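You operate a simulated robot arm through the tools that you are given. There is no shell and no other tool. Be economical: measure what you need, move in short steps, check, and stop when the job is done.

You run a simulated robot arm. Do the job below in one go: nothing can be reset, and whatever is moved stays where it is left.

TASK
Do the air check: drain the bowl into the drip cup, then set 4 bar.
Fine: slide the cup under the spout, don't lift it, and leave it there; shut the drain tap again; spill nothing. Where these are worked on the way, their far stop is far enough and under half their travel is too little: drain tap.

It is judged by the outcome, as a careful person would: the job done as asked, and still so three seconds after it is handed in. It fails if anything else is knocked over, pushed out of place, dropped, spilled or broken.

THE ROBOT
A 6-joint arm with a two-finger parallel gripper, fixed in place. Base frame: the origin is at the foot of the arm, x ahead of it, y to its left, z up; the work surface is at about z = 850. Units: mm, degrees, N and s.
With the tool pointing down near the work surface it reaches from about 360 to 760 mm from the base axis. Its first joint turns from -66.0 to 66.0 degrees. Payload 2.45 kg.
The TCP is the grasp point between the finger pads, 24 mm short of the fingertips. In the tool frame z runs along the fingers and y along their closing line. The gripper opens to 68 mm. The fingers are 17 mm wide and 10 mm thick; the gripper's body (40 by 70 mm) begins 41 mm behind the TCP.
Orientation is that of the tool frame in the base frame, as [roll, pitch, yaw] about the fixed x, y, z axes, in that order (R = Rz(yaw) Ry(pitch) Rx(roll)). With the fingers straight down and closing along the base's y, the tool's x points along the base's -x, its y along +y and its z along -z.

THE INTERFACE
- The arm moves only by the tool servo_tool. Its argument "moves" is a list of rows, each a list of 3 entries, a list of its own where there are three numbers: the gripper command, from -1 (fully open) to 1 (shut), values between in proportion, then the shift along the base's x, y, z in cm, then the turn, a rotation vector about the base's x, y, z in degrees. In form: [[grip, [x, y, z], [wx, wy, wz]], ...]. A call has 1 to 8 rows; each row is the pose to reach, as a shift and turn from the pose commanded when the call began. Each row takes 0.2 s and may step no farther than 50 mm and 8.6 degrees from the row before; otherwise, or with a gripper value out of range, the whole call is refused. A pose out of reach is approached as far as the arm can. The call stops where the force on the tool passes 40 N (or 10 N more than at its start, if that is more) or the arm is blocked; 0.2 s more then pass. Each finger travels about 108 mm/s and halts on what it meets, pressing with about 32 N; the grip force reading is that of the motor and also rises with nothing between the fingers. The clock runs only during rows and for 0.2 s after the last one: add rows that repeat a pose to give the fingers time. It gives the time, the measured TCP pose, the force on the tool (base axes), the opening and the grip force at its end, in the units of the frame above (readings bear some noise), with the torque about the TCP (base axes, N m) and any sound that the robot's microphone picked up.
- Cameras (640 x 400 px; columns grow to the right, rows downward): "scene" is fixed at [194.8, 432.6, 1458.1]; the picture's right is [-0.49, -0.87, 0.00], its down [-0.44, 0.25, -0.86] and it looks along [0.75, -0.43, -0.50] (base axes); focal length 214 px, centre (320, 200). "wrist" rides on the gripper at [84, 11, -75] in the tool frame; the picture's right is [-0.13, 0.99, 0.00], its down [-0.60, -0.08, -0.79] and it looks along [-0.79, -0.10, 0.61] (tool axes); focal length 251 px, centre (320, 200). There is no depth. A picture from a camera that has moved, and an enlarged one, comes with that camera's place and axes in the base frame and with its lens. The place of the scene camera against the robot may be out by one fixed shift of up to 18 mm in any direction.
- capture(camera): a new picture of that camera. It takes no simulated time.
- inspect(camera, box): a new picture of the part [left, top, right, bottom] of that camera's present view, enlarged. It takes no simulated time.
- finish_job(): hands the job in; it is judged then, once.

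Work in short steps. Places have to be worked out from the pictures, the camera data and where the tool is seen: move nearer, look again, correct. Check each grasp and each placing, and mend what went wrong. You have 120 turns and 68 pictures in all, those below and enlarged ones among them. Open the gripper and draw the arm clear of the work before you hand the job in, unless the task says otherwise; then end with one line.

The tools are called after ">>>" as name(argument=value, ...) on one line, values as JSON. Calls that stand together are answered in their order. servo_tool: Moves the arm, as the interface text tells. Its arguments: {"type":"object","properties":{"moves":{"type":"array","items":{"type":"array"}}},"required":["moves"]} The other tools are called the same way: capture (camera) takes a picture; inspect (camera, box) takes an enlarged picture of a part of a camera's view; finish_job () hands the job in.

At the start:

```text
clock: 0.0
tcp_pos: [440.6, 205.9, 1349.3]
tool_rot: [180.0, 0.0, 179.9]
force: [-0.3, 0.0, 0.7]
torque: [-0.03, -0.03, 0.01]
gripper_width: 67.7
grip_force: 0.1
```

scene: 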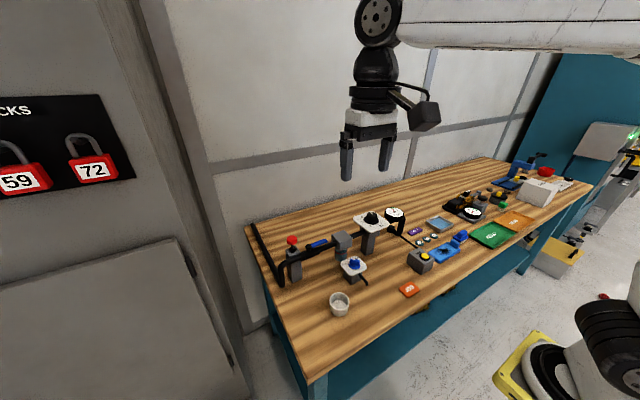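
wrist: 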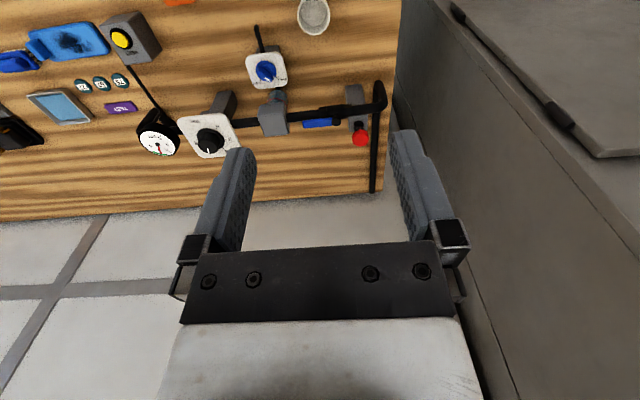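

I start by enlarging the air line area in both views to identify the tap, bowl, regulator knob and gauge.

>>> inspect(camera="scene", box=[250, 190, 450, 325])

>>> inspect(camera="wrist", box=[120, 0, 400, 175])

```text
2.96 times, centred on (350, 258) of scene
camera zoom: at [194.8, 432.6, 1458.1], right [-0.49, -0.87, 0.0], down [-0.44, 0.25, -0.86], along [0.75, -0.43, -0.5], focal length 636 px, centre (231, 30)
```

zoom: 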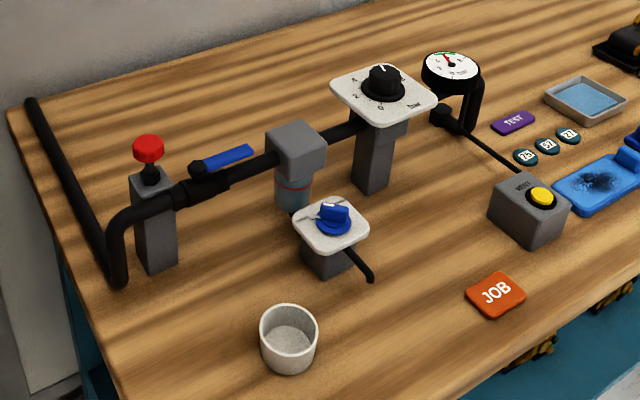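

```text
2.29 times, centred on (260, 88) of wrist
camera zoom: at [355.9, 217.5, 1426.0], right [0.13, 0.99, 0.0], down [0.6, -0.08, 0.79], along [0.79, -0.1, -0.61], focal length 575 px, centre (457, 457)
```

zoom: 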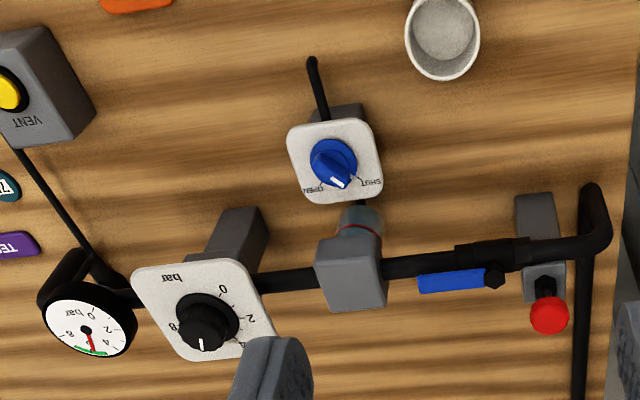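

The air line is far in x, cup near (524,186), spout tip near (510,85,890), with the tap, regulator and gauge identified. I'll lower to a nearer vantage behind them.

>>> servo_tool(moves=[[-1, [-0.6, -1.6, -3.8], [0, 0, 0]], [-1, [-1.2, -3.2, -7.6], [0, 0, 0]], [-1, [-1.8, -4.8, -11.4], [0, 0, 0]], [-1, [-2.4, -6.4, -15.2], [0, 0, 0]], [-1, [-3.0, -8.0, -19], [0, 0, 0]], [-1, [-3.6, -9.6, -22.8], [0, 0, 0]], [-1, [-4.0, -11.2, -26], [0, 0, 0]], [-1, [-4.0, -11.2, -26], [0, 0, 0]]])

>>> capture(camera="wrist")

```text
clock: 1.8
tcp_pos: [400.7, 94.5, 1089.4]
tool_rot: [-180.0, 0.0, -180.0]
force: [-0.8, 1.1, 0.1]
torque: [0.01, 0.01, -0.03]
gripper_width: 68.1
grip_force: 0.2
```

```text
63 pictures are left
camera wrist: at [315.0, 105.9, 1166.4], right [0.13, 0.99, 0.0], down [0.6, -0.08, 0.79], along [0.79, -0.1, -0.61], focal length 251 px, centre (320, 200)
```

wrist: 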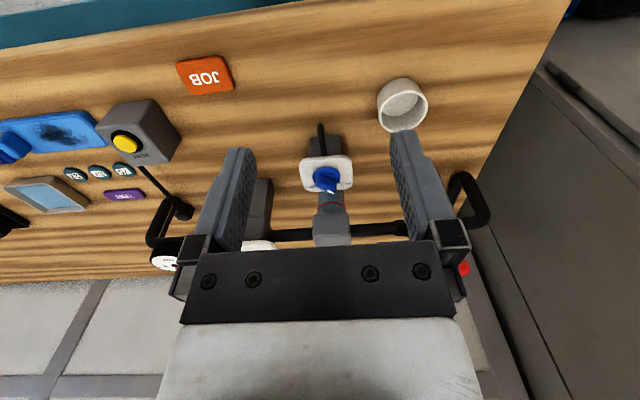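

The spout, tap and cup are all visible; I enlarge that region to measure.

>>> inspect(camera="wrist", box=[280, 65, 440, 165])

>>> inspect(camera="wrist", box=[250, 115, 410, 245])

>>> inspect(camera="scene", box=[320, 235, 390, 325])

>>> inspect(camera="scene", box=[345, 195, 415, 240])

```text
4.00 times, centred on (360, 115) of wrist
camera zoom: at [315.0, 105.9, 1166.4], right [0.13, 0.99, 0.0], down [0.6, -0.08, 0.79], along [0.79, -0.1, -0.61], focal length 1006 px, centre (160, 540)
```

zoom: 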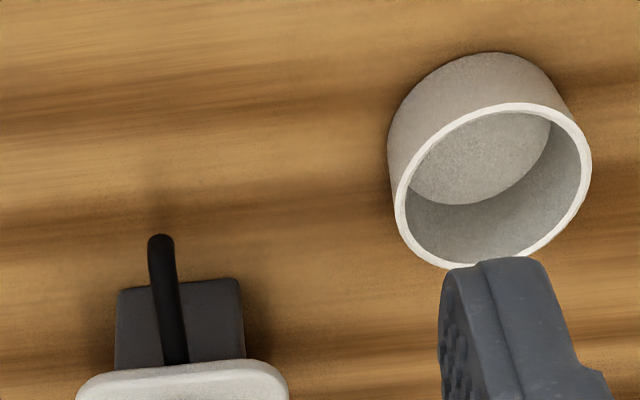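

```text
3.08 times, centred on (330, 180) of wrist
camera zoom: at [315.0, 105.9, 1166.4], right [0.13, 0.99, 0.0], down [0.6, -0.08, 0.79], along [0.79, -0.1, -0.61], focal length 774 px, centre (289, 262)
```

zoom: 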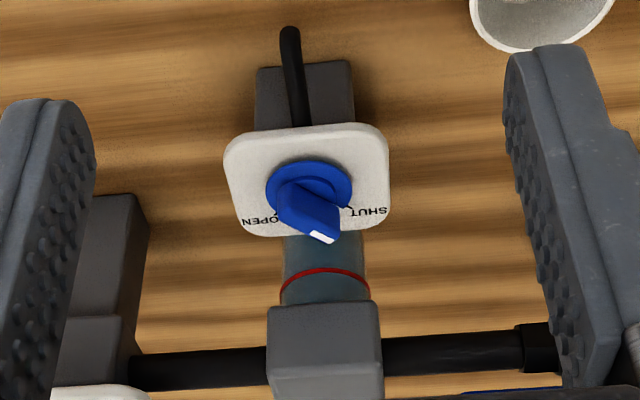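

```text
4.44 times, centred on (355, 280) of scene
camera zoom: at [194.8, 432.6, 1458.1], right [-0.49, -0.87, 0.0], down [-0.44, 0.25, -0.86], along [0.75, -0.43, -0.5], focal length 953 px, centre (164, -156)
```

zoom: 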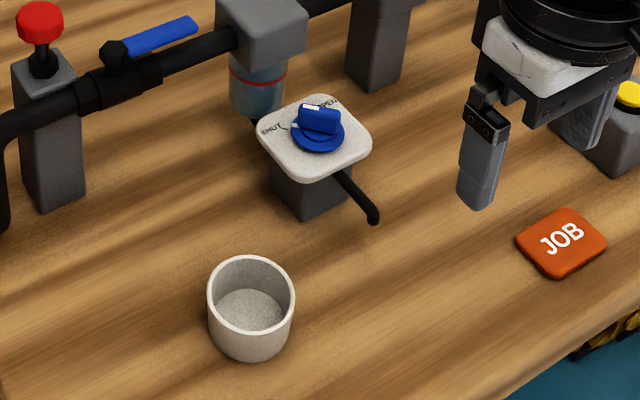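

```text
8.89 times, centred on (380, 218) of scene
camera zoom: at [194.8, 432.6, 1458.1], right [-0.49, -0.87, 0.0], down [-0.44, 0.25, -0.86], along [0.75, -0.43, -0.5], focal length 1906 px, centre (-213, 44)
```

zoom: 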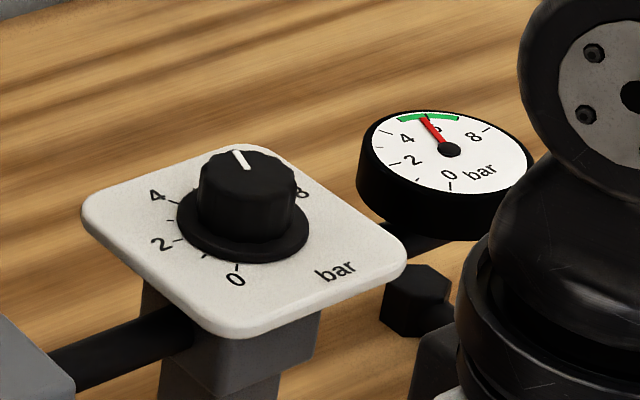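

Cup ≈(507,186), spout tip ≈(508,81,~900), tap plate behind it. I go lower and further back to get the heights of rim and spout.

>>> servo_tool(moves=[[-1, [-1, 1.2, -4], [0, 0, 0]], [-1, [-2, 2.4, -8], [0, 0, 0]], [-1, [-3, 3.6, -12], [0, 0, 0]], [-1, [-3, 3.6, -15], [0, 0, 0]], [-1, [-3, 3.6, -15], [0, 0, 0]]])

>>> capture(camera="wrist")

```text
clock: 3.0
tcp_pos: [370.3, 130.8, 939.4]
tool_rot: [180.0, 0.0, 180.0]
force: [-0.8, 0.7, -0.5]
torque: [0.01, -0.01, -0.03]
gripper_width: 68.1
grip_force: 0.1
```

```text
58 pictures are left
camera wrist: at [286.0, 142.9, 1016.1], right [0.13, 0.99, 0.0], down [0.6, -0.08, 0.79], along [0.79, -0.1, -0.61], focal length 251 px, centre (320, 200)
```

wrist: 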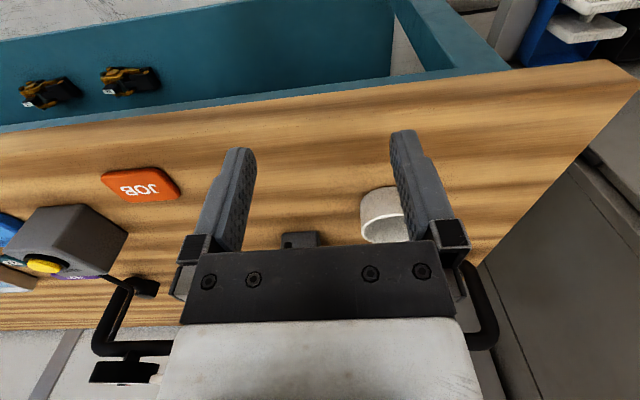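

The gripper hides the targets; I tilt the fingers forward and rise a little so the low side view appears above them.

>>> servo_tool(moves=[[-1, [0, -0.5, 2], [0, -8, 0]], [-1, [0, -1, 4], [0, -16, 0]], [-1, [0, -1.5, 6], [0, -24, 0]], [-1, [0, -2, 6], [0, -32, 0]], [-1, [0, -2, 6], [0, -32, 0]]])

>>> capture(camera="wrist")

```text
clock: 4.2
tcp_pos: [407.7, 134.6, 1000.5]
tool_rot: [180.0, 32.0, 179.8]
force: [0.0, -0.1, 0.0]
torque: [0.01, 0.03, -0.05]
gripper_width: 68.0
grip_force: 0.0
out of reach, approached as far as the arm can: row 3, 4, 5
```

```text
57 pictures are left
camera wrist: at [296.8, 147.2, 1019.7], right [0.11, 0.99, 0.07], down [0.09, -0.08, 0.99], along [0.99, -0.1, -0.1], focal length 251 px, centre (320, 200)
```

wrist: 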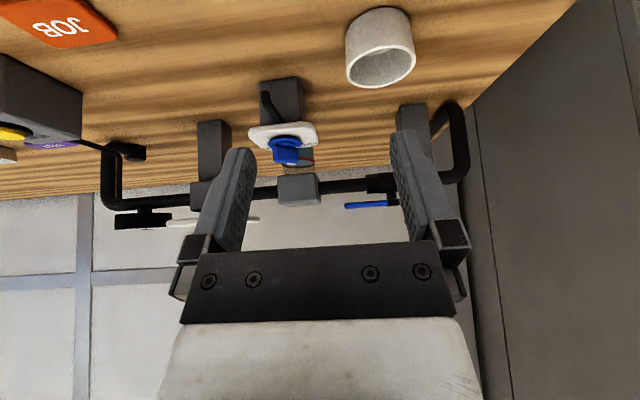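

Excellent view. I enlarge the cup and tap to read heights.

>>> inspect(camera="wrist", box=[240, 0, 440, 125])

>>> inspect(camera="wrist", box=[90, 110, 410, 240])

>>> inspect(camera="wrist", box=[240, 70, 340, 180])

```text
3.20 times, centred on (340, 62) of wrist
camera zoom: at [296.8, 147.2, 1019.7], right [0.11, 0.99, 0.07], down [0.09, -0.08, 0.99], along [0.99, -0.1, -0.1], focal length 805 px, centre (256, 640)
```

zoom: 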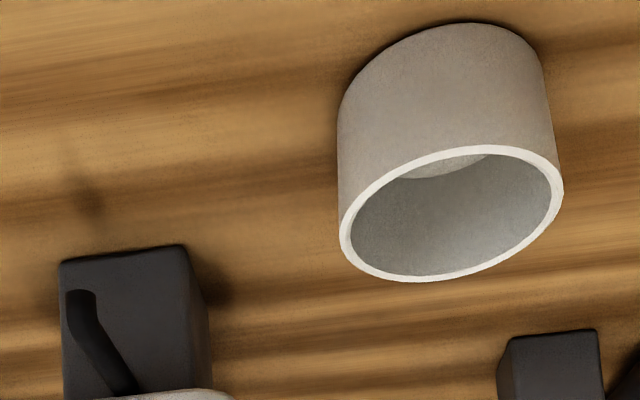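

```text
2.00 times, centred on (250, 175) of wrist
camera zoom: at [296.8, 147.2, 1019.7], right [0.11, 0.99, 0.07], down [0.09, -0.08, 0.99], along [0.99, -0.1, -0.1], focal length 503 px, centre (460, 250)
```

zoom: 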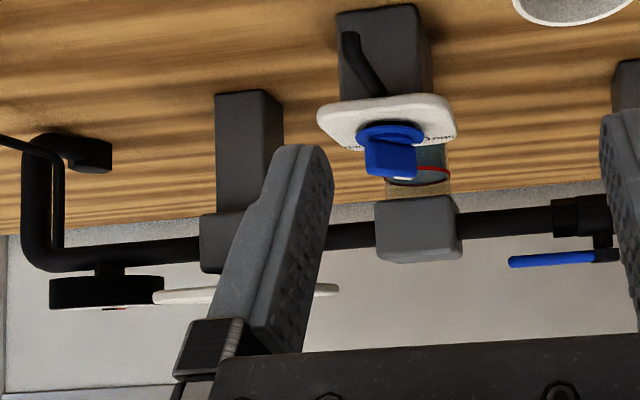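

```text
3.64 times, centred on (290, 125) of wrist
camera zoom: at [296.8, 147.2, 1019.7], right [0.11, 0.99, 0.07], down [0.09, -0.08, 0.99], along [0.99, -0.1, -0.1], focal length 914 px, centre (429, 473)
```

zoom: 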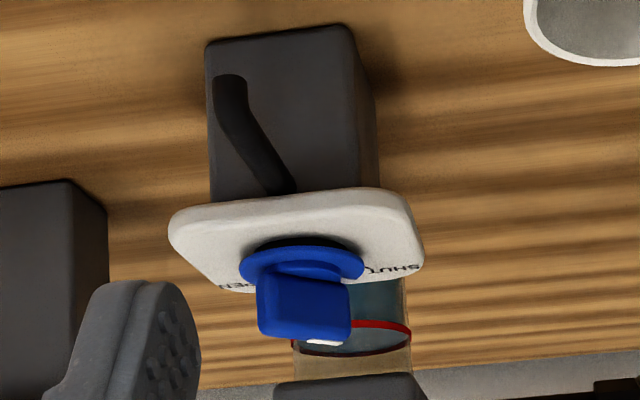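

Cup ≈(510,187), rim ≈z 887, Ø60; spout mouth ≈(510,82,895); plate edge starts x≈553. I'll hold the cup's +y wall lightly (one finger inside) and slide −y. First untilt and move above it.

>>> servo_tool(moves=[[-1, [2, 2, 0], [0, 8, 0]], [-1, [4, 4, 0], [0, 16, 0]], [-1, [6, 6, 0], [0, 24, 0]], [-1, [8, 8, 0], [0, 32, 0]], [-1, [10.2, 8.2, 0], [0, 32, 0]], [0.1, [10.2, 8.2, -2], [0, 32, 0]], [0.1, [10.2, 8.2, -2], [0, 32, 0]]])

>>> capture(camera="wrist")

```text
clock: 5.8
tcp_pos: [511.7, 216.7, 977.0]
tool_rot: [180.0, 0.0, -180.0]
force: [0.4, -0.3, -0.2]
torque: [-0.02, -0.01, 0.0]
gripper_width: 30.7
grip_force: 0.0
```

```text
53 pictures are left
camera wrist: at [426.7, 229.1, 1053.3], right [0.13, 0.99, 0.0], down [0.6, -0.08, 0.79], along [0.79, -0.1, -0.61], focal length 251 px, centre (320, 200)
```

wrist: 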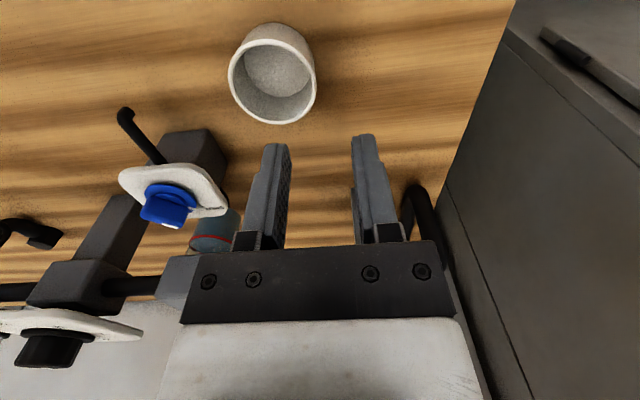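

Cup ≈(509,187), wall at y≈216; fingers straddle that. I lower to z≈885.

>>> servo_tool(moves=[[0.1, [-0.1, 0, -3], [0, 0, 0]], [0.1, [-0.1, 0, -6], [0, 0, 0]], [0.1, [-0.1, 0, -8], [0, 0, 0]], [0.1, [-0.1, 0, -9.2], [0, 0, 0]], [0.1, [-0.1, 0, -9.2], [0, 0, 0]]])

>>> inspect(camera="scene", box=[290, 220, 410, 330])

>>> capture(camera="wrist")

```text
clock: 7.0
tcp_pos: [509.9, 218.2, 887.2]
tool_rot: [-180.0, 0.0, -180.0]
force: [0.4, -0.8, -0.5]
torque: [0.01, -0.01, 0.03]
gripper_width: 30.9
grip_force: 0.0
```

```text
3.64 times, centred on (350, 275) of scene
camera zoom: at [194.8, 432.6, 1458.1], right [-0.49, -0.87, 0.0], down [-0.44, 0.25, -0.86], along [0.75, -0.43, -0.5], focal length 780 px, centre (211, -73)
```

zoom: 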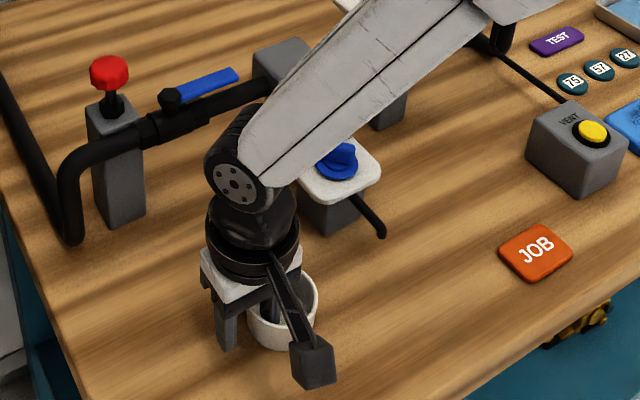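

```text
51 pictures are left
camera wrist: at [425.0, 230.0, 963.6], right [0.13, 0.99, 0.0], down [0.6, -0.08, 0.79], along [0.79, -0.1, -0.61], focal length 251 px, centre (320, 200)
```

wrist: 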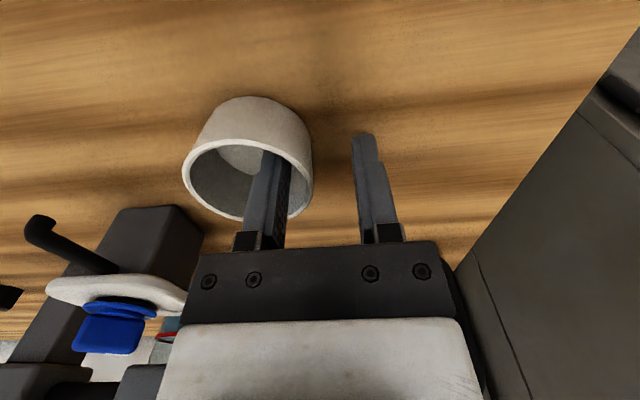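

The inner finger is inside the cup, outer one outside. Close on the wall.

>>> servo_tool(moves=[[0.5, [0, 0, 0], [0, 0, 0]], [0.8, [0, 0, 0], [0, 0, 0]], [1, [0, 0, 0], [0, 0, 0]], [1, [0, 0, 0], [0, 0, 0]]])

>>> capture(camera="wrist")

```text
clock: 8.0
tcp_pos: [509.4, 218.6, 888.6]
tool_rot: [180.0, 0.1, -180.0]
force: [1.0, -3.2, 9.5]
torque: [-0.62, -0.01, 0.02]
gripper_width: 5.1
grip_force: 28.4
```

```text
50 pictures are left
camera wrist: at [425.3, 229.9, 964.4], right [0.13, 0.99, 0.0], down [0.6, -0.08, 0.79], along [0.79, -0.1, -0.61], focal length 251 px, centre (320, 200)
```

wrist: 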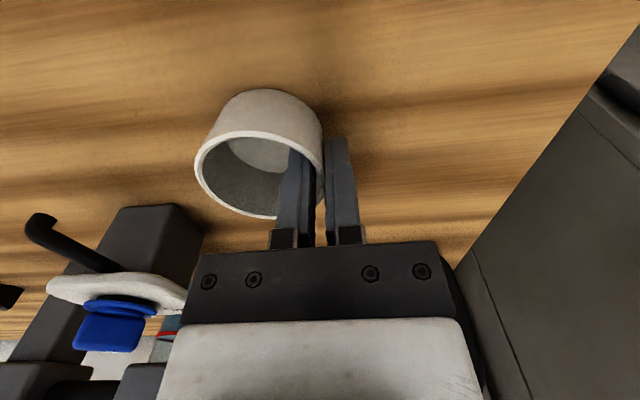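

Gripped, but the firm clamp presses/tips the cup slightly (9.5 N, 0.6 Nm). I loosen to a 7–8 mm gap so the fingers just hook the wall, then slide it −y flat on the table.

>>> servo_tool(moves=[[0.78, [0, 0, 0], [0, 0, 0]], [0.78, [0, 0, 0], [0, 0, 0]], [0.78, [0, -1.5, 0], [0, 0, 0]], [0.78, [0, -3, 0], [0, 0, 0]], [0.78, [0, -4.5, 0], [0, 0, 0]], [0.78, [0, -6, 0], [0, 0, 0]], [0.78, [0, -6, 0], [0, 0, 0]]])

>>> capture(camera="wrist")

```text
clock: 9.6
tcp_pos: [509.4, 157.7, 885.3]
tool_rot: [180.0, 0.0, -179.9]
force: [-0.3, -0.1, -0.4]
torque: [0.01, 0.01, -0.02]
gripper_width: 7.7
grip_force: 0.8
```

```text
49 pictures are left
camera wrist: at [424.7, 169.9, 961.8], right [0.13, 0.99, 0.0], down [0.6, -0.08, 0.79], along [0.79, -0.1, -0.61], focal length 251 px, centre (320, 200)
```

wrist: 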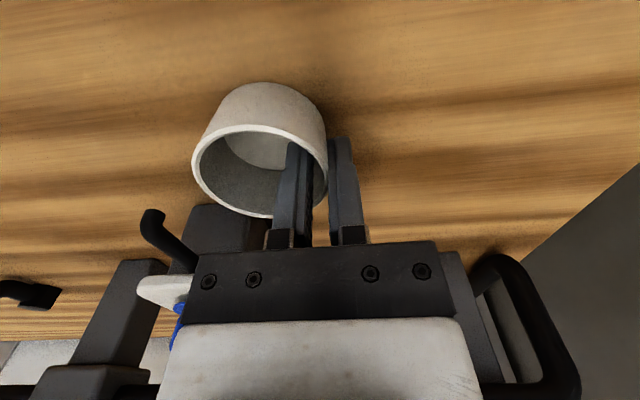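

Cup follows cleanly with no load. Continue to y≈125 and look at spout clearance.

>>> servo_tool(moves=[[0.78, [0, -1.2, 0], [0, 0, 0]], [0.78, [0, -2.4, 0], [0, 0, 0]], [0.78, [0, -3.2, 0], [0, 0, 0]], [0.78, [0, -3.2, 0], [0, 0, 0]]])

>>> capture(camera="wrist")

>>> inspect(camera="scene", box=[310, 240, 390, 300])

```text
clock: 10.6
tcp_pos: [509.8, 125.1, 885.9]
tool_rot: [-180.0, -0.1, 180.0]
force: [0.5, 0.2, -0.4]
torque: [0.01, 0.01, 0.0]
gripper_width: 7.3
grip_force: 0.6
```

```text
48 pictures are left
camera wrist: at [425.2, 137.3, 961.7], right [0.13, 0.99, 0.0], down [0.6, -0.08, 0.79], along [0.79, -0.1, -0.61], focal length 251 px, centre (320, 200)
```

wrist: 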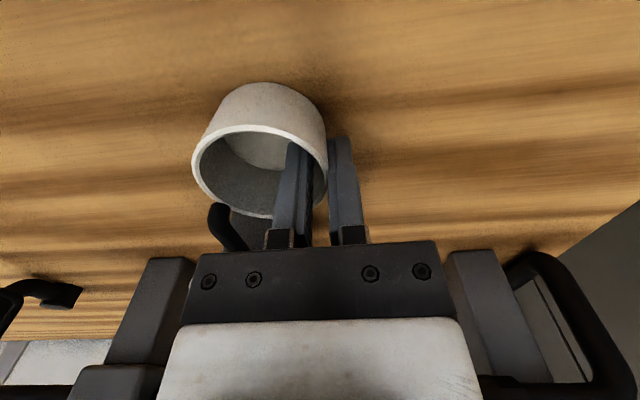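

```text
6.67 times, centred on (350, 270) of scene
camera zoom: at [194.8, 432.6, 1458.1], right [-0.49, -0.87, 0.0], down [-0.44, 0.25, -0.86], along [0.75, -0.43, -0.5], focal length 1430 px, centre (120, -267)
```

zoom: 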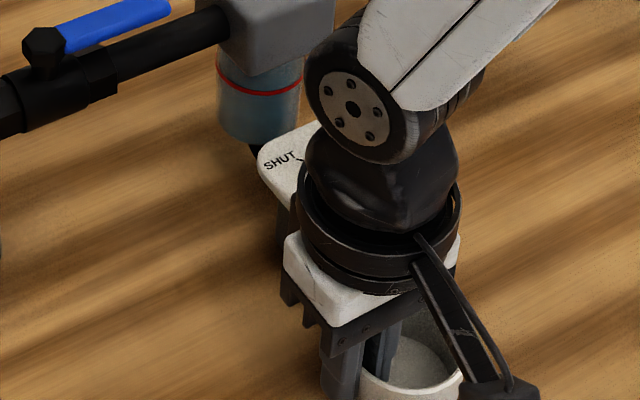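

Spout tip measured ≈(510,82,896), cup centre ≈(507,101). Move 18 mm more.

>>> servo_tool(moves=[[0.78, [0, -0.9, 0], [0, 0, 0]], [0.78, [0.1, -1.8, 0], [0, 0, 0]], [0.78, [0.1, -1.8, 0], [0, 0, 0]]])

>>> capture(camera="wrist")

```text
clock: 11.4
tcp_pos: [512.1, 107.0, 887.5]
tool_rot: [180.0, 0.0, 180.0]
force: [0.3, -0.3, 0.4]
torque: [0.01, 0.04, 0.01]
gripper_width: 7.5
grip_force: 0.4
```

```text
46 pictures are left
camera wrist: at [426.2, 119.3, 962.8], right [0.13, 0.99, 0.0], down [0.6, -0.08, 0.79], along [0.79, -0.1, -0.61], focal length 251 px, centre (320, 200)
```

wrist: 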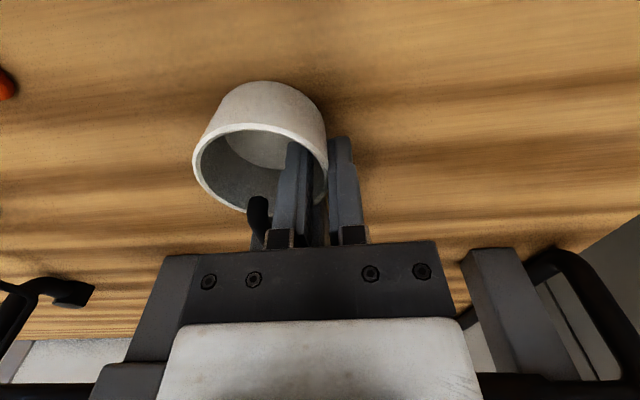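

Spout sits over the cup. Open a touch more and rise straight up slowly.

>>> servo_tool(moves=[[0.72, [0, 0.1, 0], [0, 0, 0]], [0.72, [0, 0.1, 1], [0, 0, 0]], [0.72, [0, 0.1, 3], [0, 0, 0]], [0.72, [0, 0.1, 7], [0, 0, 0]], [0.72, [-3, 0.1, 11], [0, 0, 0]], [0.72, [-6, 0.1, 14], [0, 0, 0]], [0.72, [-6, 0.1, 14], [0, 0, 0]]])

>>> capture(camera="wrist")

>>> inspect(camera="scene", box=[310, 220, 390, 310])

```text
clock: 13.0
tcp_pos: [450.0, 107.7, 1026.7]
tool_rot: [180.0, 0.0, 179.9]
force: [0.2, 0.3, 0.4]
torque: [0.02, -0.01, 0.0]
gripper_width: 9.6
grip_force: 0.0
```

```text
45 pictures are left
camera wrist: at [365.9, 118.6, 1102.7], right [0.13, 0.99, 0.0], down [0.6, -0.08, 0.79], along [0.79, -0.1, -0.61], focal length 251 px, centre (320, 200)
```

wrist: 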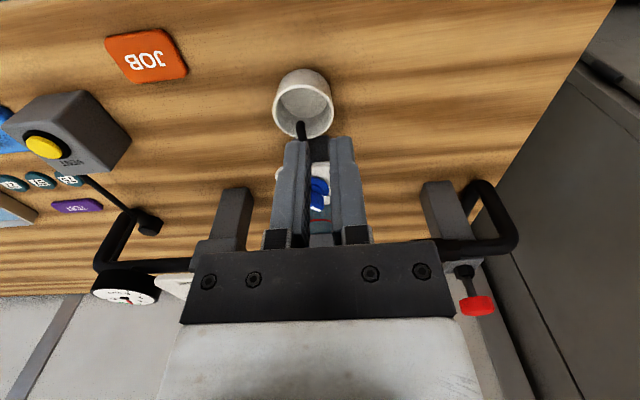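

```text
4.44 times, centred on (350, 265) of scene
camera zoom: at [194.8, 432.6, 1458.1], right [-0.49, -0.87, 0.0], down [-0.44, 0.25, -0.86], along [0.75, -0.43, -0.5], focal length 953 px, centre (187, -89)
```

zoom: 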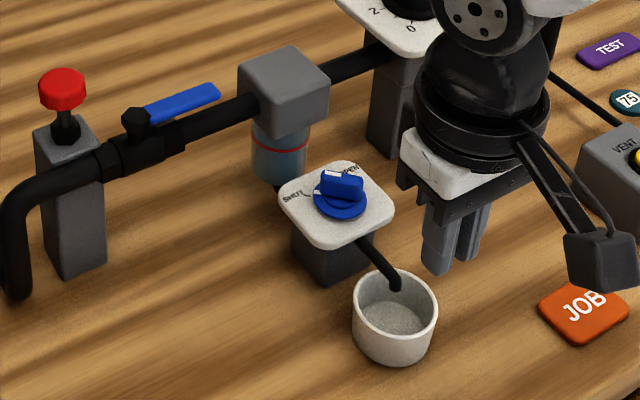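

Cup is under the spout and undisturbed. Now I position the camera for a steep view of the tap knob.

>>> servo_tool(moves=[[-0.2, [3, -0.5, 3], [0, 0, 0]], [-0.2, [6, -1, 3], [0, 0, 0]], [-0.2, [9, -2, 3], [0, 0, 0]], [-0.2, [11.4, -2.3, 3], [0, 0, 0]], [-0.2, [11.4, -2.3, 3], [0, 0, 0]]])

>>> capture(camera="wrist")

>>> inspect(camera="wrist", box=[250, 20, 390, 150])

```text
clock: 14.2
tcp_pos: [565.3, 85.2, 1057.1]
tool_rot: [-180.0, -0.1, 179.9]
force: [0.2, 0.7, -0.1]
torque: [0.0, 0.01, -0.01]
gripper_width: 40.6
grip_force: 0.0
```

```text
43 pictures are left
camera wrist: at [480.1, 96.6, 1132.1], right [0.13, 0.99, 0.0], down [0.6, -0.08, 0.79], along [0.79, -0.1, -0.61], focal length 251 px, centre (320, 200)
```

wrist: 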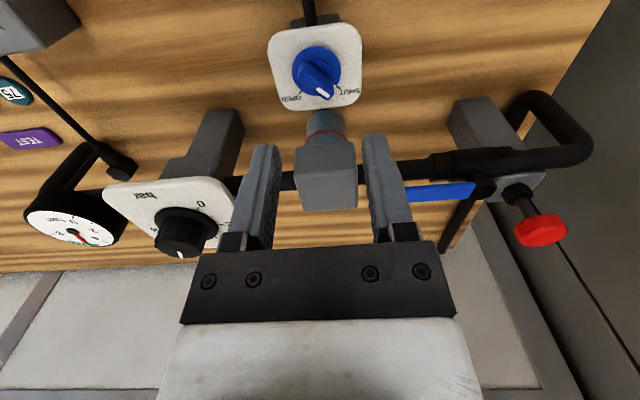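

```text
3.08 times, centred on (320, 85) of wrist
camera zoom: at [480.1, 96.6, 1132.1], right [0.13, 0.99, 0.0], down [0.6, -0.08, 0.79], along [0.79, -0.1, -0.61], focal length 774 px, centre (320, 554)
```

zoom: 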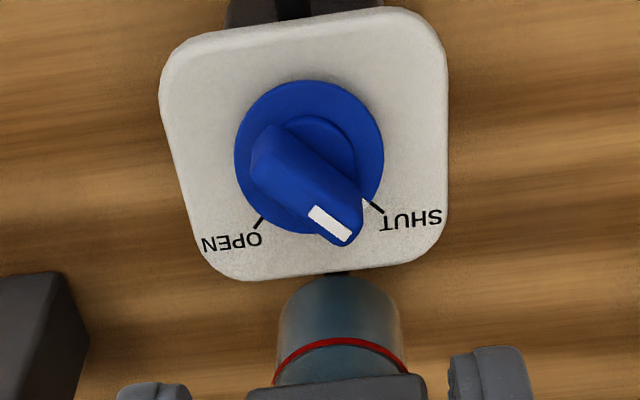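

Knob axis ≈(578,81.5), bar at +45° (SHUT), OPEN is −90° about z; bar top z≈946. Turn the gripper +45° above the knob.

>>> servo_tool(moves=[[-0.2, [0.3, -0.1, -1], [0, 0, 8]], [-0.2, [0.6, -0.2, -2], [0, 0, 16]], [-0.2, [0.9, -0.3, -3], [0, 0, 24]], [-0.2, [1.2, -0.4, -4], [0, 0, 32]], [-0.2, [1.3, -0.4, -4.5], [0, 0, 40]], [-0.2, [1.3, -0.4, -4.5], [0, 0, 45]], [-0.2, [1.3, -0.4, -4.5], [0, 0, 45]]])

>>> capture(camera="wrist")

```text
clock: 15.8
tcp_pos: [578.3, 81.9, 1010.6]
tool_rot: [180.0, 0.0, -134.9]
force: [0.9, 0.2, -0.4]
torque: [-0.03, 0.03, 0.03]
gripper_width: 40.8
grip_force: 0.1
```

```text
41 pictures are left
camera wrist: at [510.8, 30.7, 1086.8], right [-0.61, 0.79, 0.0], down [0.48, 0.37, 0.79], along [0.63, 0.48, -0.61], focal length 251 px, centre (320, 200)
```

wrist: 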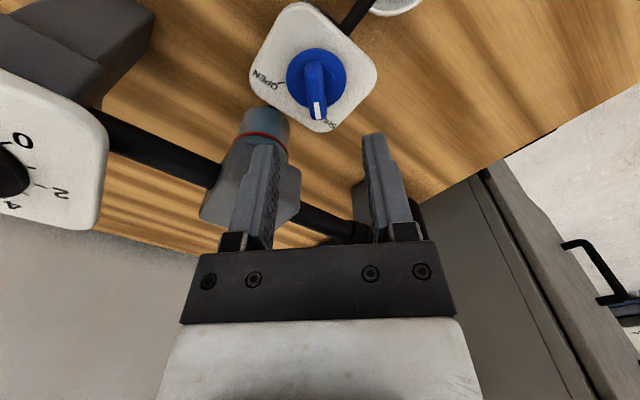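

Fingers line up with the bar. Descend to z≈953.

>>> servo_tool(moves=[[-0.2, [-0.1, -0.2, -2], [0, 0, 0]], [-0.2, [-0.1, -0.2, -4], [0, 0, 0]], [-0.2, [-0.1, -0.2, -5], [0, 0, 0]], [-0.2, [-0.1, -0.2, -5.8], [0, 0, 0]], [-0.2, [-0.1, -0.2, -5.8], [0, 0, 0]]])

>>> capture(camera="wrist")

>>> inspect(camera="scene", box=[310, 220, 400, 310])

```text
clock: 17.0
tcp_pos: [577.0, 81.0, 953.0]
tool_rot: [179.9, 0.1, -135.1]
force: [-1.1, 1.3, -0.1]
torque: [0.04, -0.04, 0.0]
gripper_width: 40.8
grip_force: 0.0
```

```text
40 pictures are left
camera wrist: at [509.0, 29.4, 1028.9], right [-0.61, 0.79, 0.0], down [0.48, 0.37, 0.79], along [0.63, 0.48, -0.61], focal length 251 px, centre (320, 200)
```

wrist: 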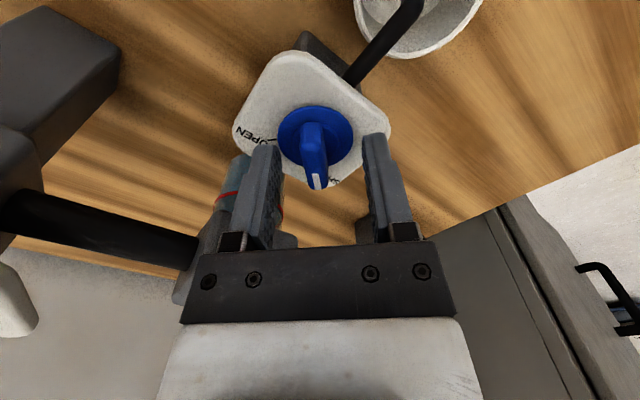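

```text
4.44 times, centred on (355, 265) of scene
camera zoom: at [194.8, 432.6, 1458.1], right [-0.49, -0.87, 0.0], down [-0.44, 0.25, -0.86], along [0.75, -0.43, -0.5], focal length 953 px, centre (164, -89)
```

zoom: 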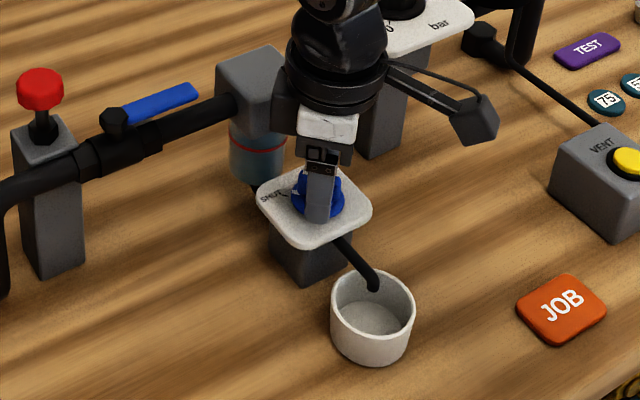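

Axis ≈(578,79); fingers straddle the bar. Nudge and close.

>>> servo_tool(moves=[[0.2, [0.1, -0.2, 0], [0, 0, 0]], [0.6, [0.1, -0.2, 0], [0, 0, 0]], [1, [0.1, -0.2, 0], [0, 0, 0]], [1, [0.1, -0.2, 0], [0, 0, 0]]])

>>> inspect(camera="wrist", box=[220, 60, 420, 220])

```text
clock: 18.0
tcp_pos: [577.1, 78.2, 952.2]
tool_rot: [-179.9, 0.0, -134.9]
force: [6.7, -7.5, -2.1]
torque: [0.0, -0.16, -0.04]
gripper_width: 11.1
grip_force: 31.6
```

```text
2.50 times, centred on (320, 140) of wrist
camera zoom: at [510.3, 26.9, 1028.9], right [-0.61, 0.79, 0.0], down [0.48, 0.37, 0.79], along [0.63, 0.48, -0.61], focal length 629 px, centre (320, 350)
```

zoom: 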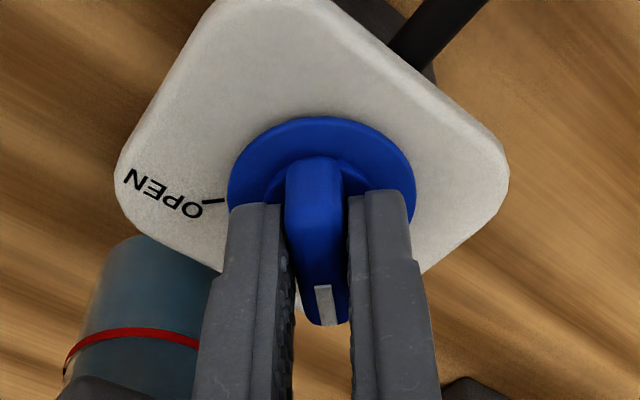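

Bar held (11 mm). Slight side load along the closing line; I ease it and try the first 16° of turn (clockwise), watching forces.

>>> servo_tool(moves=[[1, [0.08, -0.08, 0], [0, 0, 0]], [1, [0.1, -0.1, 0], [0, 0, -8]], [1, [0.12, -0.15, 0], [0, 0, -16]], [1, [0.12, -0.15, 0], [0, 0, -16]]])

>>> inspect(camera="wrist", box=[220, 60, 420, 220])

```text
clock: 19.0
tcp_pos: [577.2, 78.9, 952.3]
tool_rot: [179.8, -0.1, -151.0]
force: [-9.4, 24.0, -3.6]
torque: [0.54, -0.31, 0.1]
gripper_width: 11.1
grip_force: 31.4
```

```text
2.50 times, centred on (320, 140) of wrist
camera zoom: at [498.6, 47.9, 1029.2], right [-0.37, 0.93, 0.0], down [0.57, 0.22, 0.79], along [0.74, 0.29, -0.61], focal length 629 px, centre (320, 350)
```

zoom: 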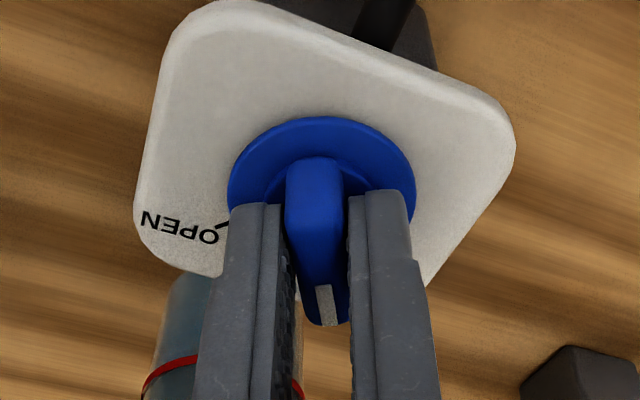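

The knob turns with the gripper; side load shows my shift was needless, pivot ≈ TCP. Undo the shift and continue.

>>> servo_tool(moves=[[1, [-0.05, 0.13, 0], [0, 0, 0]], [1, [-0.05, 0.13, 0], [0, 0, -8]], [1, [-0.05, 0.13, 0], [0, 0, -16]], [1, [-0.05, 0.13, 0], [0, 0, -24]], [1, [-0.05, 0.13, 0], [0, 0, -24]]])

```text
clock: 20.2
tcp_pos: [577.7, 79.6, 952.1]
tool_rot: [-179.9, -0.1, -175.0]
force: [-18.3, 27.5, -3.3]
torque: [0.46, -0.2, 0.1]
gripper_width: 10.7
grip_force: 31.6
```

Side load in +y; shift y by 1.5 mm to follow the axis and continue the turn.

>>> servo_tool(moves=[[1, [-0.03, 0.15, 0], [0, 0, 0]], [1, [-0.03, 0.15, 0], [0, 0, 0]], [1, [-0.03, 0.15, 0], [0, 0, -8]], [1, [-0.03, 0.15, 0], [0, 0, -16]], [1, [-0.03, 0.15, 0], [0, 0, -16]]])

>>> inspect(camera="wrist", box=[220, 60, 420, 220])

>>> inspect(camera="scene", box=[310, 220, 400, 310])

```text
clock: 21.4
tcp_pos: [577.2, 79.2, 953.0]
tool_rot: [-180.0, -0.1, 169.0]
force: [-15.3, 21.3, -6.0]
torque: [0.44, 0.64, 0.04]
gripper_width: 11.0
grip_force: 31.9
```

```text
2.50 times, centred on (320, 140) of wrist
camera zoom: at [496.6, 108.0, 1029.1], right [0.32, 0.95, 0.0], down [0.58, -0.19, 0.79], along [0.75, -0.25, -0.61], focal length 629 px, centre (320, 350)
```

zoom: 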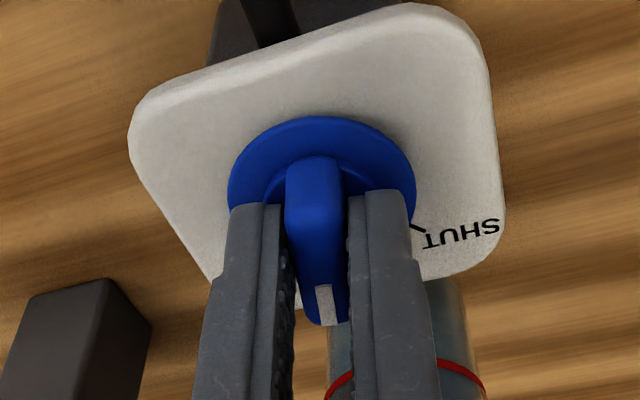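

```text
4.44 times, centred on (355, 265) of scene
camera zoom: at [194.5, 433.2, 1457.9], right [-0.49, -0.87, 0.0], down [-0.44, 0.25, -0.87], along [0.75, -0.43, -0.5], focal length 953 px, centre (164, -89)
```

zoom: 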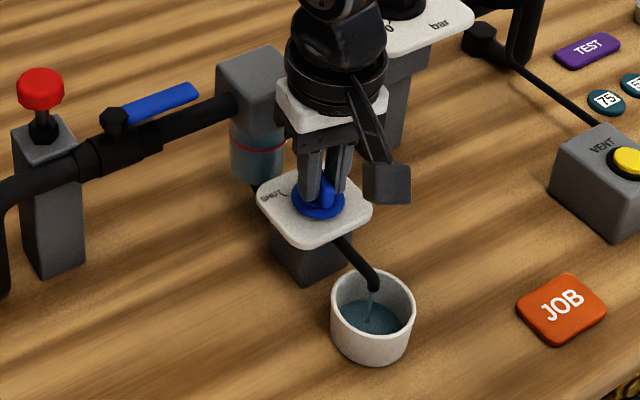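

It's draining neatly into the cup. Continue to the far stop, easing the load.

>>> servo_tool(moves=[[1, [-0.1, 0.12, 0], [0, 0, 0]], [1, [-0.1, 0.12, 0], [0, 0, -8]], [1, [-0.1, 0.12, 0], [0, 0, -16]], [1, [-0.1, 0.12, 0], [0, 0, -24]], [1, [-0.1, 0.12, 0], [0, 0, -24]]])

>>> inspect(camera="scene", box=[310, 220, 400, 310])

```text
clock: 22.6
tcp_pos: [578.4, 80.7, 954.0]
tool_rot: [179.9, 0.0, 144.9]
force: [6.6, 21.8, -21.0]
torque: [0.17, -0.15, 0.04]
gripper_width: 10.7
grip_force: 31.5
```

```text
4.44 times, centred on (355, 265) of scene
camera zoom: at [195.4, 433.3, 1457.8], right [-0.49, -0.87, 0.0], down [-0.44, 0.25, -0.86], along [0.75, -0.43, -0.5], focal length 953 px, centre (164, -89)
```

zoom: 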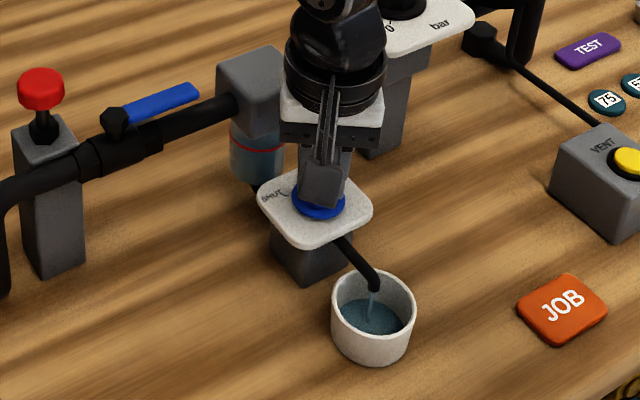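

Nearly open (bar −35°). Relieve loads (z −1 mm, y +1 mm) and finish the last 10°.

>>> servo_tool(moves=[[1, [0.03, 0.1, -0.1], [0, 0, 0]], [1, [0.03, 0.1, -0.1], [0, 0, -5]], [1, [0.03, 0.1, -0.1], [0, 0, -10]], [1, [0.03, 0.1, -0.1], [0, 0, -10]]])

>>> inspect(camera="wrist", box=[220, 60, 420, 220])

```text
clock: 23.6
tcp_pos: [576.8, 83.2, 953.1]
tool_rot: [-180.0, 0.0, 134.9]
force: [1.6, 4.8, -4.3]
torque: [-0.56, -0.58, 0.04]
gripper_width: 10.8
grip_force: 31.5
```

```text
2.50 times, centred on (320, 140) of wrist
camera zoom: at [526.1, 149.8, 1029.2], right [0.79, 0.61, 0.0], down [0.37, -0.48, 0.79], along [0.48, -0.63, -0.61], focal length 629 px, centre (320, 350)
```

zoom: 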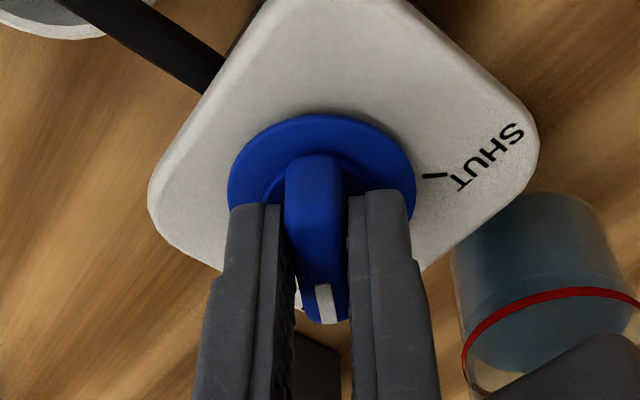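

Tap is at the OPEN position. Hold here and let it drain.

>>> servo_tool(moves=[[1, [0, 0, 0], [0, 0, 0]], [1, [0, 0, 0], [0, 0, 0]], [1, [0, 0, 0], [0, 0, 0]], [1, [0, 0, 0], [0, 0, 0]], [1, [0, 0, 0], [0, 0, 0]], [1, [0, 0, 0], [0, 0, 0]], [1, [0, 0, 0], [0, 0, 0]], [1, [0, 0, 0], [0, 0, 0]]])

>>> inspect(camera="scene", box=[310, 220, 400, 310])

>>> capture(camera="wrist")

```text
clock: 25.4
tcp_pos: [577.3, 82.4, 953.0]
tool_rot: [-180.0, 0.1, 135.0]
force: [5.6, -10.1, 10.1]
torque: [-0.12, 0.07, 0.0]
gripper_width: 10.8
grip_force: 31.6
```

```text
4.44 times, centred on (355, 265) of scene
camera zoom: at [194.8, 432.3, 1458.2], right [-0.49, -0.87, 0.0], down [-0.44, 0.25, -0.86], along [0.75, -0.43, -0.5], focal length 953 px, centre (164, -89)
```

zoom: 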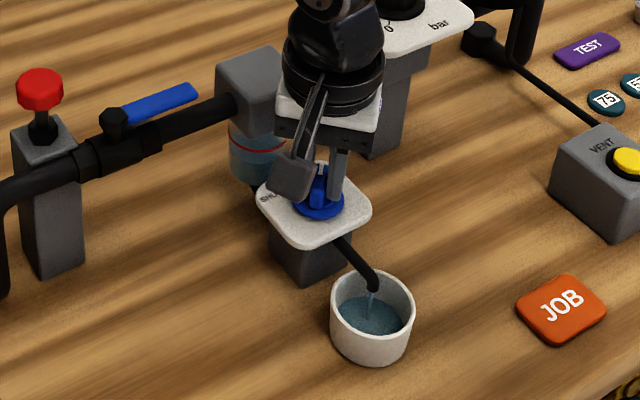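

```text
31 pictures are left
camera wrist: at [526.0, 149.7, 1029.2], right [0.79, 0.61, 0.0], down [0.37, -0.48, 0.79], along [0.48, -0.63, -0.61], focal length 251 px, centre (320, 200)
```

wrist: 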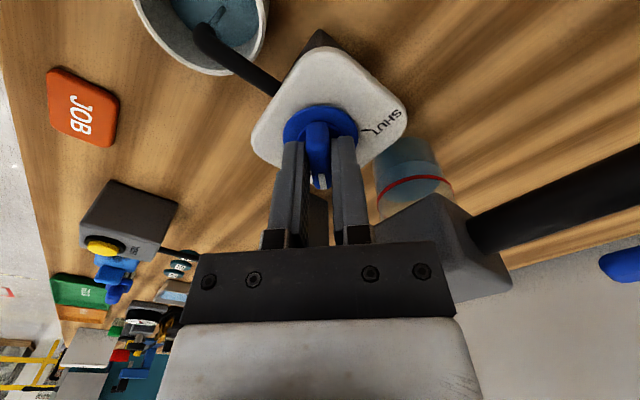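

Still flowing; wait several more seconds holding still.

>>> servo_tool(moves=[[1, [0, 0, 0], [0, 0, 0]], [1, [0, 0, 0], [0, 0, 0]], [1, [0, 0, 0], [0, 0, 0]], [1, [0, 0, 0], [0, 0, 0]], [1, [0, 0, 0], [0, 0, 0]], [1, [0, 0, 0], [0, 0, 0]], [1, [0, 0, 0], [0, 0, 0]], [1, [0, 0, 0], [0, 0, 0]]])

>>> servo_tool(moves=[[1, [0, 0, 0], [0, 0, 0]], [1, [0, 0, 0], [0, 0, 0]], [1, [0, 0, 0], [0, 0, 0]], [1, [0, 0, 0], [0, 0, 0]], [1, [0, 0, 0], [0, 0, 0]], [1, [0, 0, 0], [0, 0, 0]], [1, [0, 0, 0], [0, 0, 0]], [1, [0, 0, 0], [0, 0, 0]]])

>>> servo_tool(moves=[[1, [0, 0, 0], [0, 0, 0]], [1, [0, 0, 0], [0, 0, 0]], [1, [0, 0, 0], [0, 0, 0]], [1, [0, 0, 0], [0, 0, 0]], [1, [0, 0, 0], [0, 0, 0]], [1, [0, 0, 0], [0, 0, 0]], [1, [0, 0, 0], [0, 0, 0]], [1, [0, 0, 0], [0, 0, 0]]])

>>> capture(camera="wrist")

```text
clock: 27.2
tcp_pos: [578.6, 81.8, 952.5]
tool_rot: [179.9, 0.2, 135.0]
force: [8.1, -14.3, 15.1]
torque: [-0.33, -0.14, 0.0]
gripper_width: 10.8
grip_force: 31.6
```

```text
clock: 29.0
tcp_pos: [577.3, 82.8, 954.0]
tool_rot: [179.9, -0.1, 135.0]
force: [10.4, -13.2, 13.6]
torque: [-0.37, -0.23, -0.02]
gripper_width: 10.8
grip_force: 31.8
```

```text
clock: 30.8
tcp_pos: [578.1, 83.0, 952.9]
tool_rot: [179.9, 0.0, 134.9]
force: [10.0, -12.5, 14.7]
torque: [-0.31, -0.23, -0.01]
gripper_width: 11.0
grip_force: 31.6
```

```text
30 pictures are left
camera wrist: at [525.8, 149.8, 1029.0], right [0.79, 0.61, 0.0], down [0.37, -0.48, 0.79], along [0.48, -0.63, -0.61], focal length 251 px, centre (320, 200)
```

wrist: 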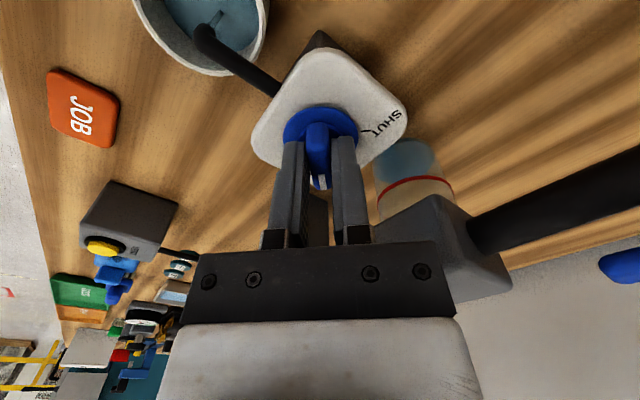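

Bowl level has dropped below the red line and is still falling; wait more.

>>> servo_tool(moves=[[1, [0, 0, 0], [0, 0, 0]], [1, [0, 0, 0], [0, 0, 0]], [1, [0, 0, 0], [0, 0, 0]], [1, [0, 0, 0], [0, 0, 0]], [1, [0, 0, 0], [0, 0, 0]], [1, [0, 0, 0], [0, 0, 0]], [1, [0, 0, 0], [0, 0, 0]], [1, [0, 0, 0], [0, 0, 0]]])

>>> servo_tool(moves=[[1, [0, 0, 0], [0, 0, 0]], [1, [0, 0, 0], [0, 0, 0]], [1, [0, 0, 0], [0, 0, 0]], [1, [0, 0, 0], [0, 0, 0]], [1, [0, 0, 0], [0, 0, 0]], [1, [0, 0, 0], [0, 0, 0]], [1, [0, 0, 0], [0, 0, 0]], [1, [0, 0, 0], [0, 0, 0]]])

>>> servo_tool(moves=[[1, [0, 0, 0], [0, 0, 0]], [1, [0, 0, 0], [0, 0, 0]], [1, [0, 0, 0], [0, 0, 0]], [1, [0, 0, 0], [0, 0, 0]], [1, [0, 0, 0], [0, 0, 0]], [1, [0, 0, 0], [0, 0, 0]], [1, [0, 0, 0], [0, 0, 0]], [1, [0, 0, 0], [0, 0, 0]]])

>>> servo_tool(moves=[[1, [0, 0, 0], [0, 0, 0]], [1, [0, 0, 0], [0, 0, 0]], [1, [0, 0, 0], [0, 0, 0]], [1, [0, 0, 0], [0, 0, 0]], [1, [0, 0, 0], [0, 0, 0]], [1, [0, 0, 0], [0, 0, 0]], [1, [0, 0, 0], [0, 0, 0]], [1, [0, 0, 0], [0, 0, 0]]])

>>> capture(camera="wrist")

```text
clock: 32.6
tcp_pos: [578.1, 82.7, 954.0]
tool_rot: [179.9, 0.0, 135.0]
force: [9.8, -12.0, 14.1]
torque: [-0.26, -0.11, 0.04]
gripper_width: 10.9
grip_force: 31.9
```

```text
clock: 34.4
tcp_pos: [578.0, 82.0, 953.7]
tool_rot: [179.9, -0.1, 135.0]
force: [9.5, -11.6, 14.3]
torque: [-0.2, -0.15, -0.04]
gripper_width: 10.9
grip_force: 31.5
```

```text
clock: 36.2
tcp_pos: [578.8, 81.7, 953.3]
tool_rot: [-180.0, 0.1, 135.1]
force: [11.4, -10.3, 13.0]
torque: [-0.23, -0.2, 0.0]
gripper_width: 10.8
grip_force: 32.3
```

```text
clock: 38.0
tcp_pos: [577.8, 82.5, 953.8]
tool_rot: [-179.9, 0.1, 135.0]
force: [9.9, -9.6, 12.6]
torque: [-0.22, -0.17, -0.04]
gripper_width: 11.1
grip_force: 31.5
```

```text
29 pictures are left
camera wrist: at [525.8, 149.9, 1029.0], right [0.79, 0.61, 0.0], down [0.37, -0.48, 0.79], along [0.48, -0.63, -0.61], focal length 251 px, centre (320, 200)
```

wrist: 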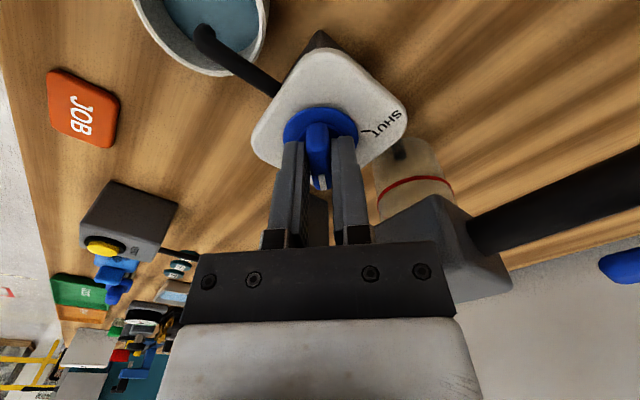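

The bowl looks empty; confirm that the stream has stopped.

>>> inspect(camera="scene", box=[320, 235, 390, 310])

>>> inspect(camera="wrist", box=[360, 120, 470, 220])

```text
5.33 times, centred on (355, 272) of scene
camera zoom: at [194.9, 432.3, 1458.2], right [-0.49, -0.87, 0.0], down [-0.44, 0.25, -0.86], along [0.75, -0.43, -0.5], focal length 1144 px, centre (133, -187)
```

zoom: 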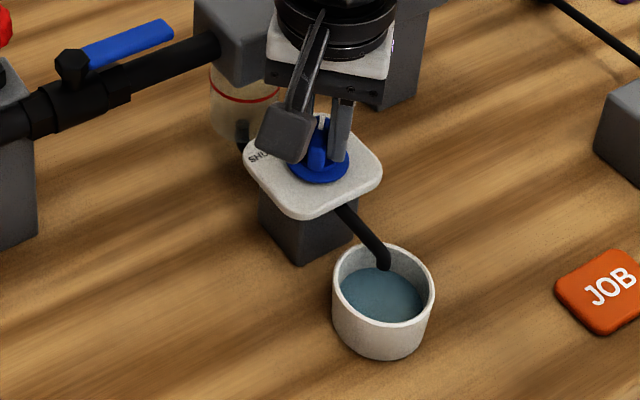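

```text
4.00 times, centred on (415, 170) of wrist
camera zoom: at [525.8, 149.9, 1029.0], right [0.79, 0.61, 0.0], down [0.37, -0.48, 0.79], along [0.48, -0.63, -0.61], focal length 1006 px, centre (-60, 320)
```

zoom: 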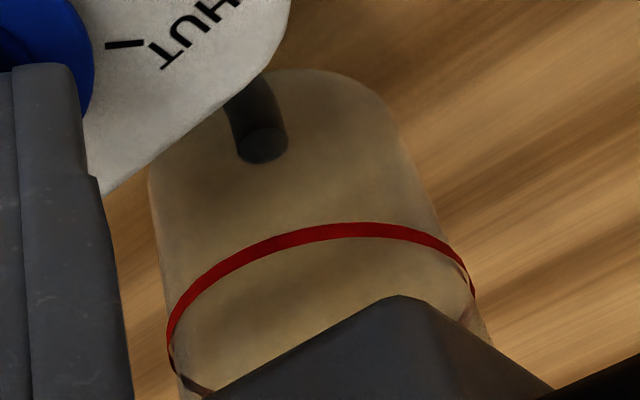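

Bowl empty, stream stopped, nothing spilled. Turn back toward SHUT, retracing with the small y drift.

>>> servo_tool(moves=[[1, [0.05, -0.07, 0.06], [0, 0, 0]], [1, [0.05, -0.1, 0.06], [0, 0, 8]], [1, [0.04, -0.13, 0.06], [0, 0, 16]], [1, [0.04, -0.16, 0.06], [0, 0, 24]], [1, [0.04, -0.16, 0.06], [0, 0, 24]]])

```text
clock: 39.2
tcp_pos: [577.7, 80.1, 952.4]
tool_rot: [180.0, -0.2, 159.2]
force: [4.0, 8.0, 2.0]
torque: [-0.21, -0.93, 0.05]
gripper_width: 10.8
grip_force: 32.3
```

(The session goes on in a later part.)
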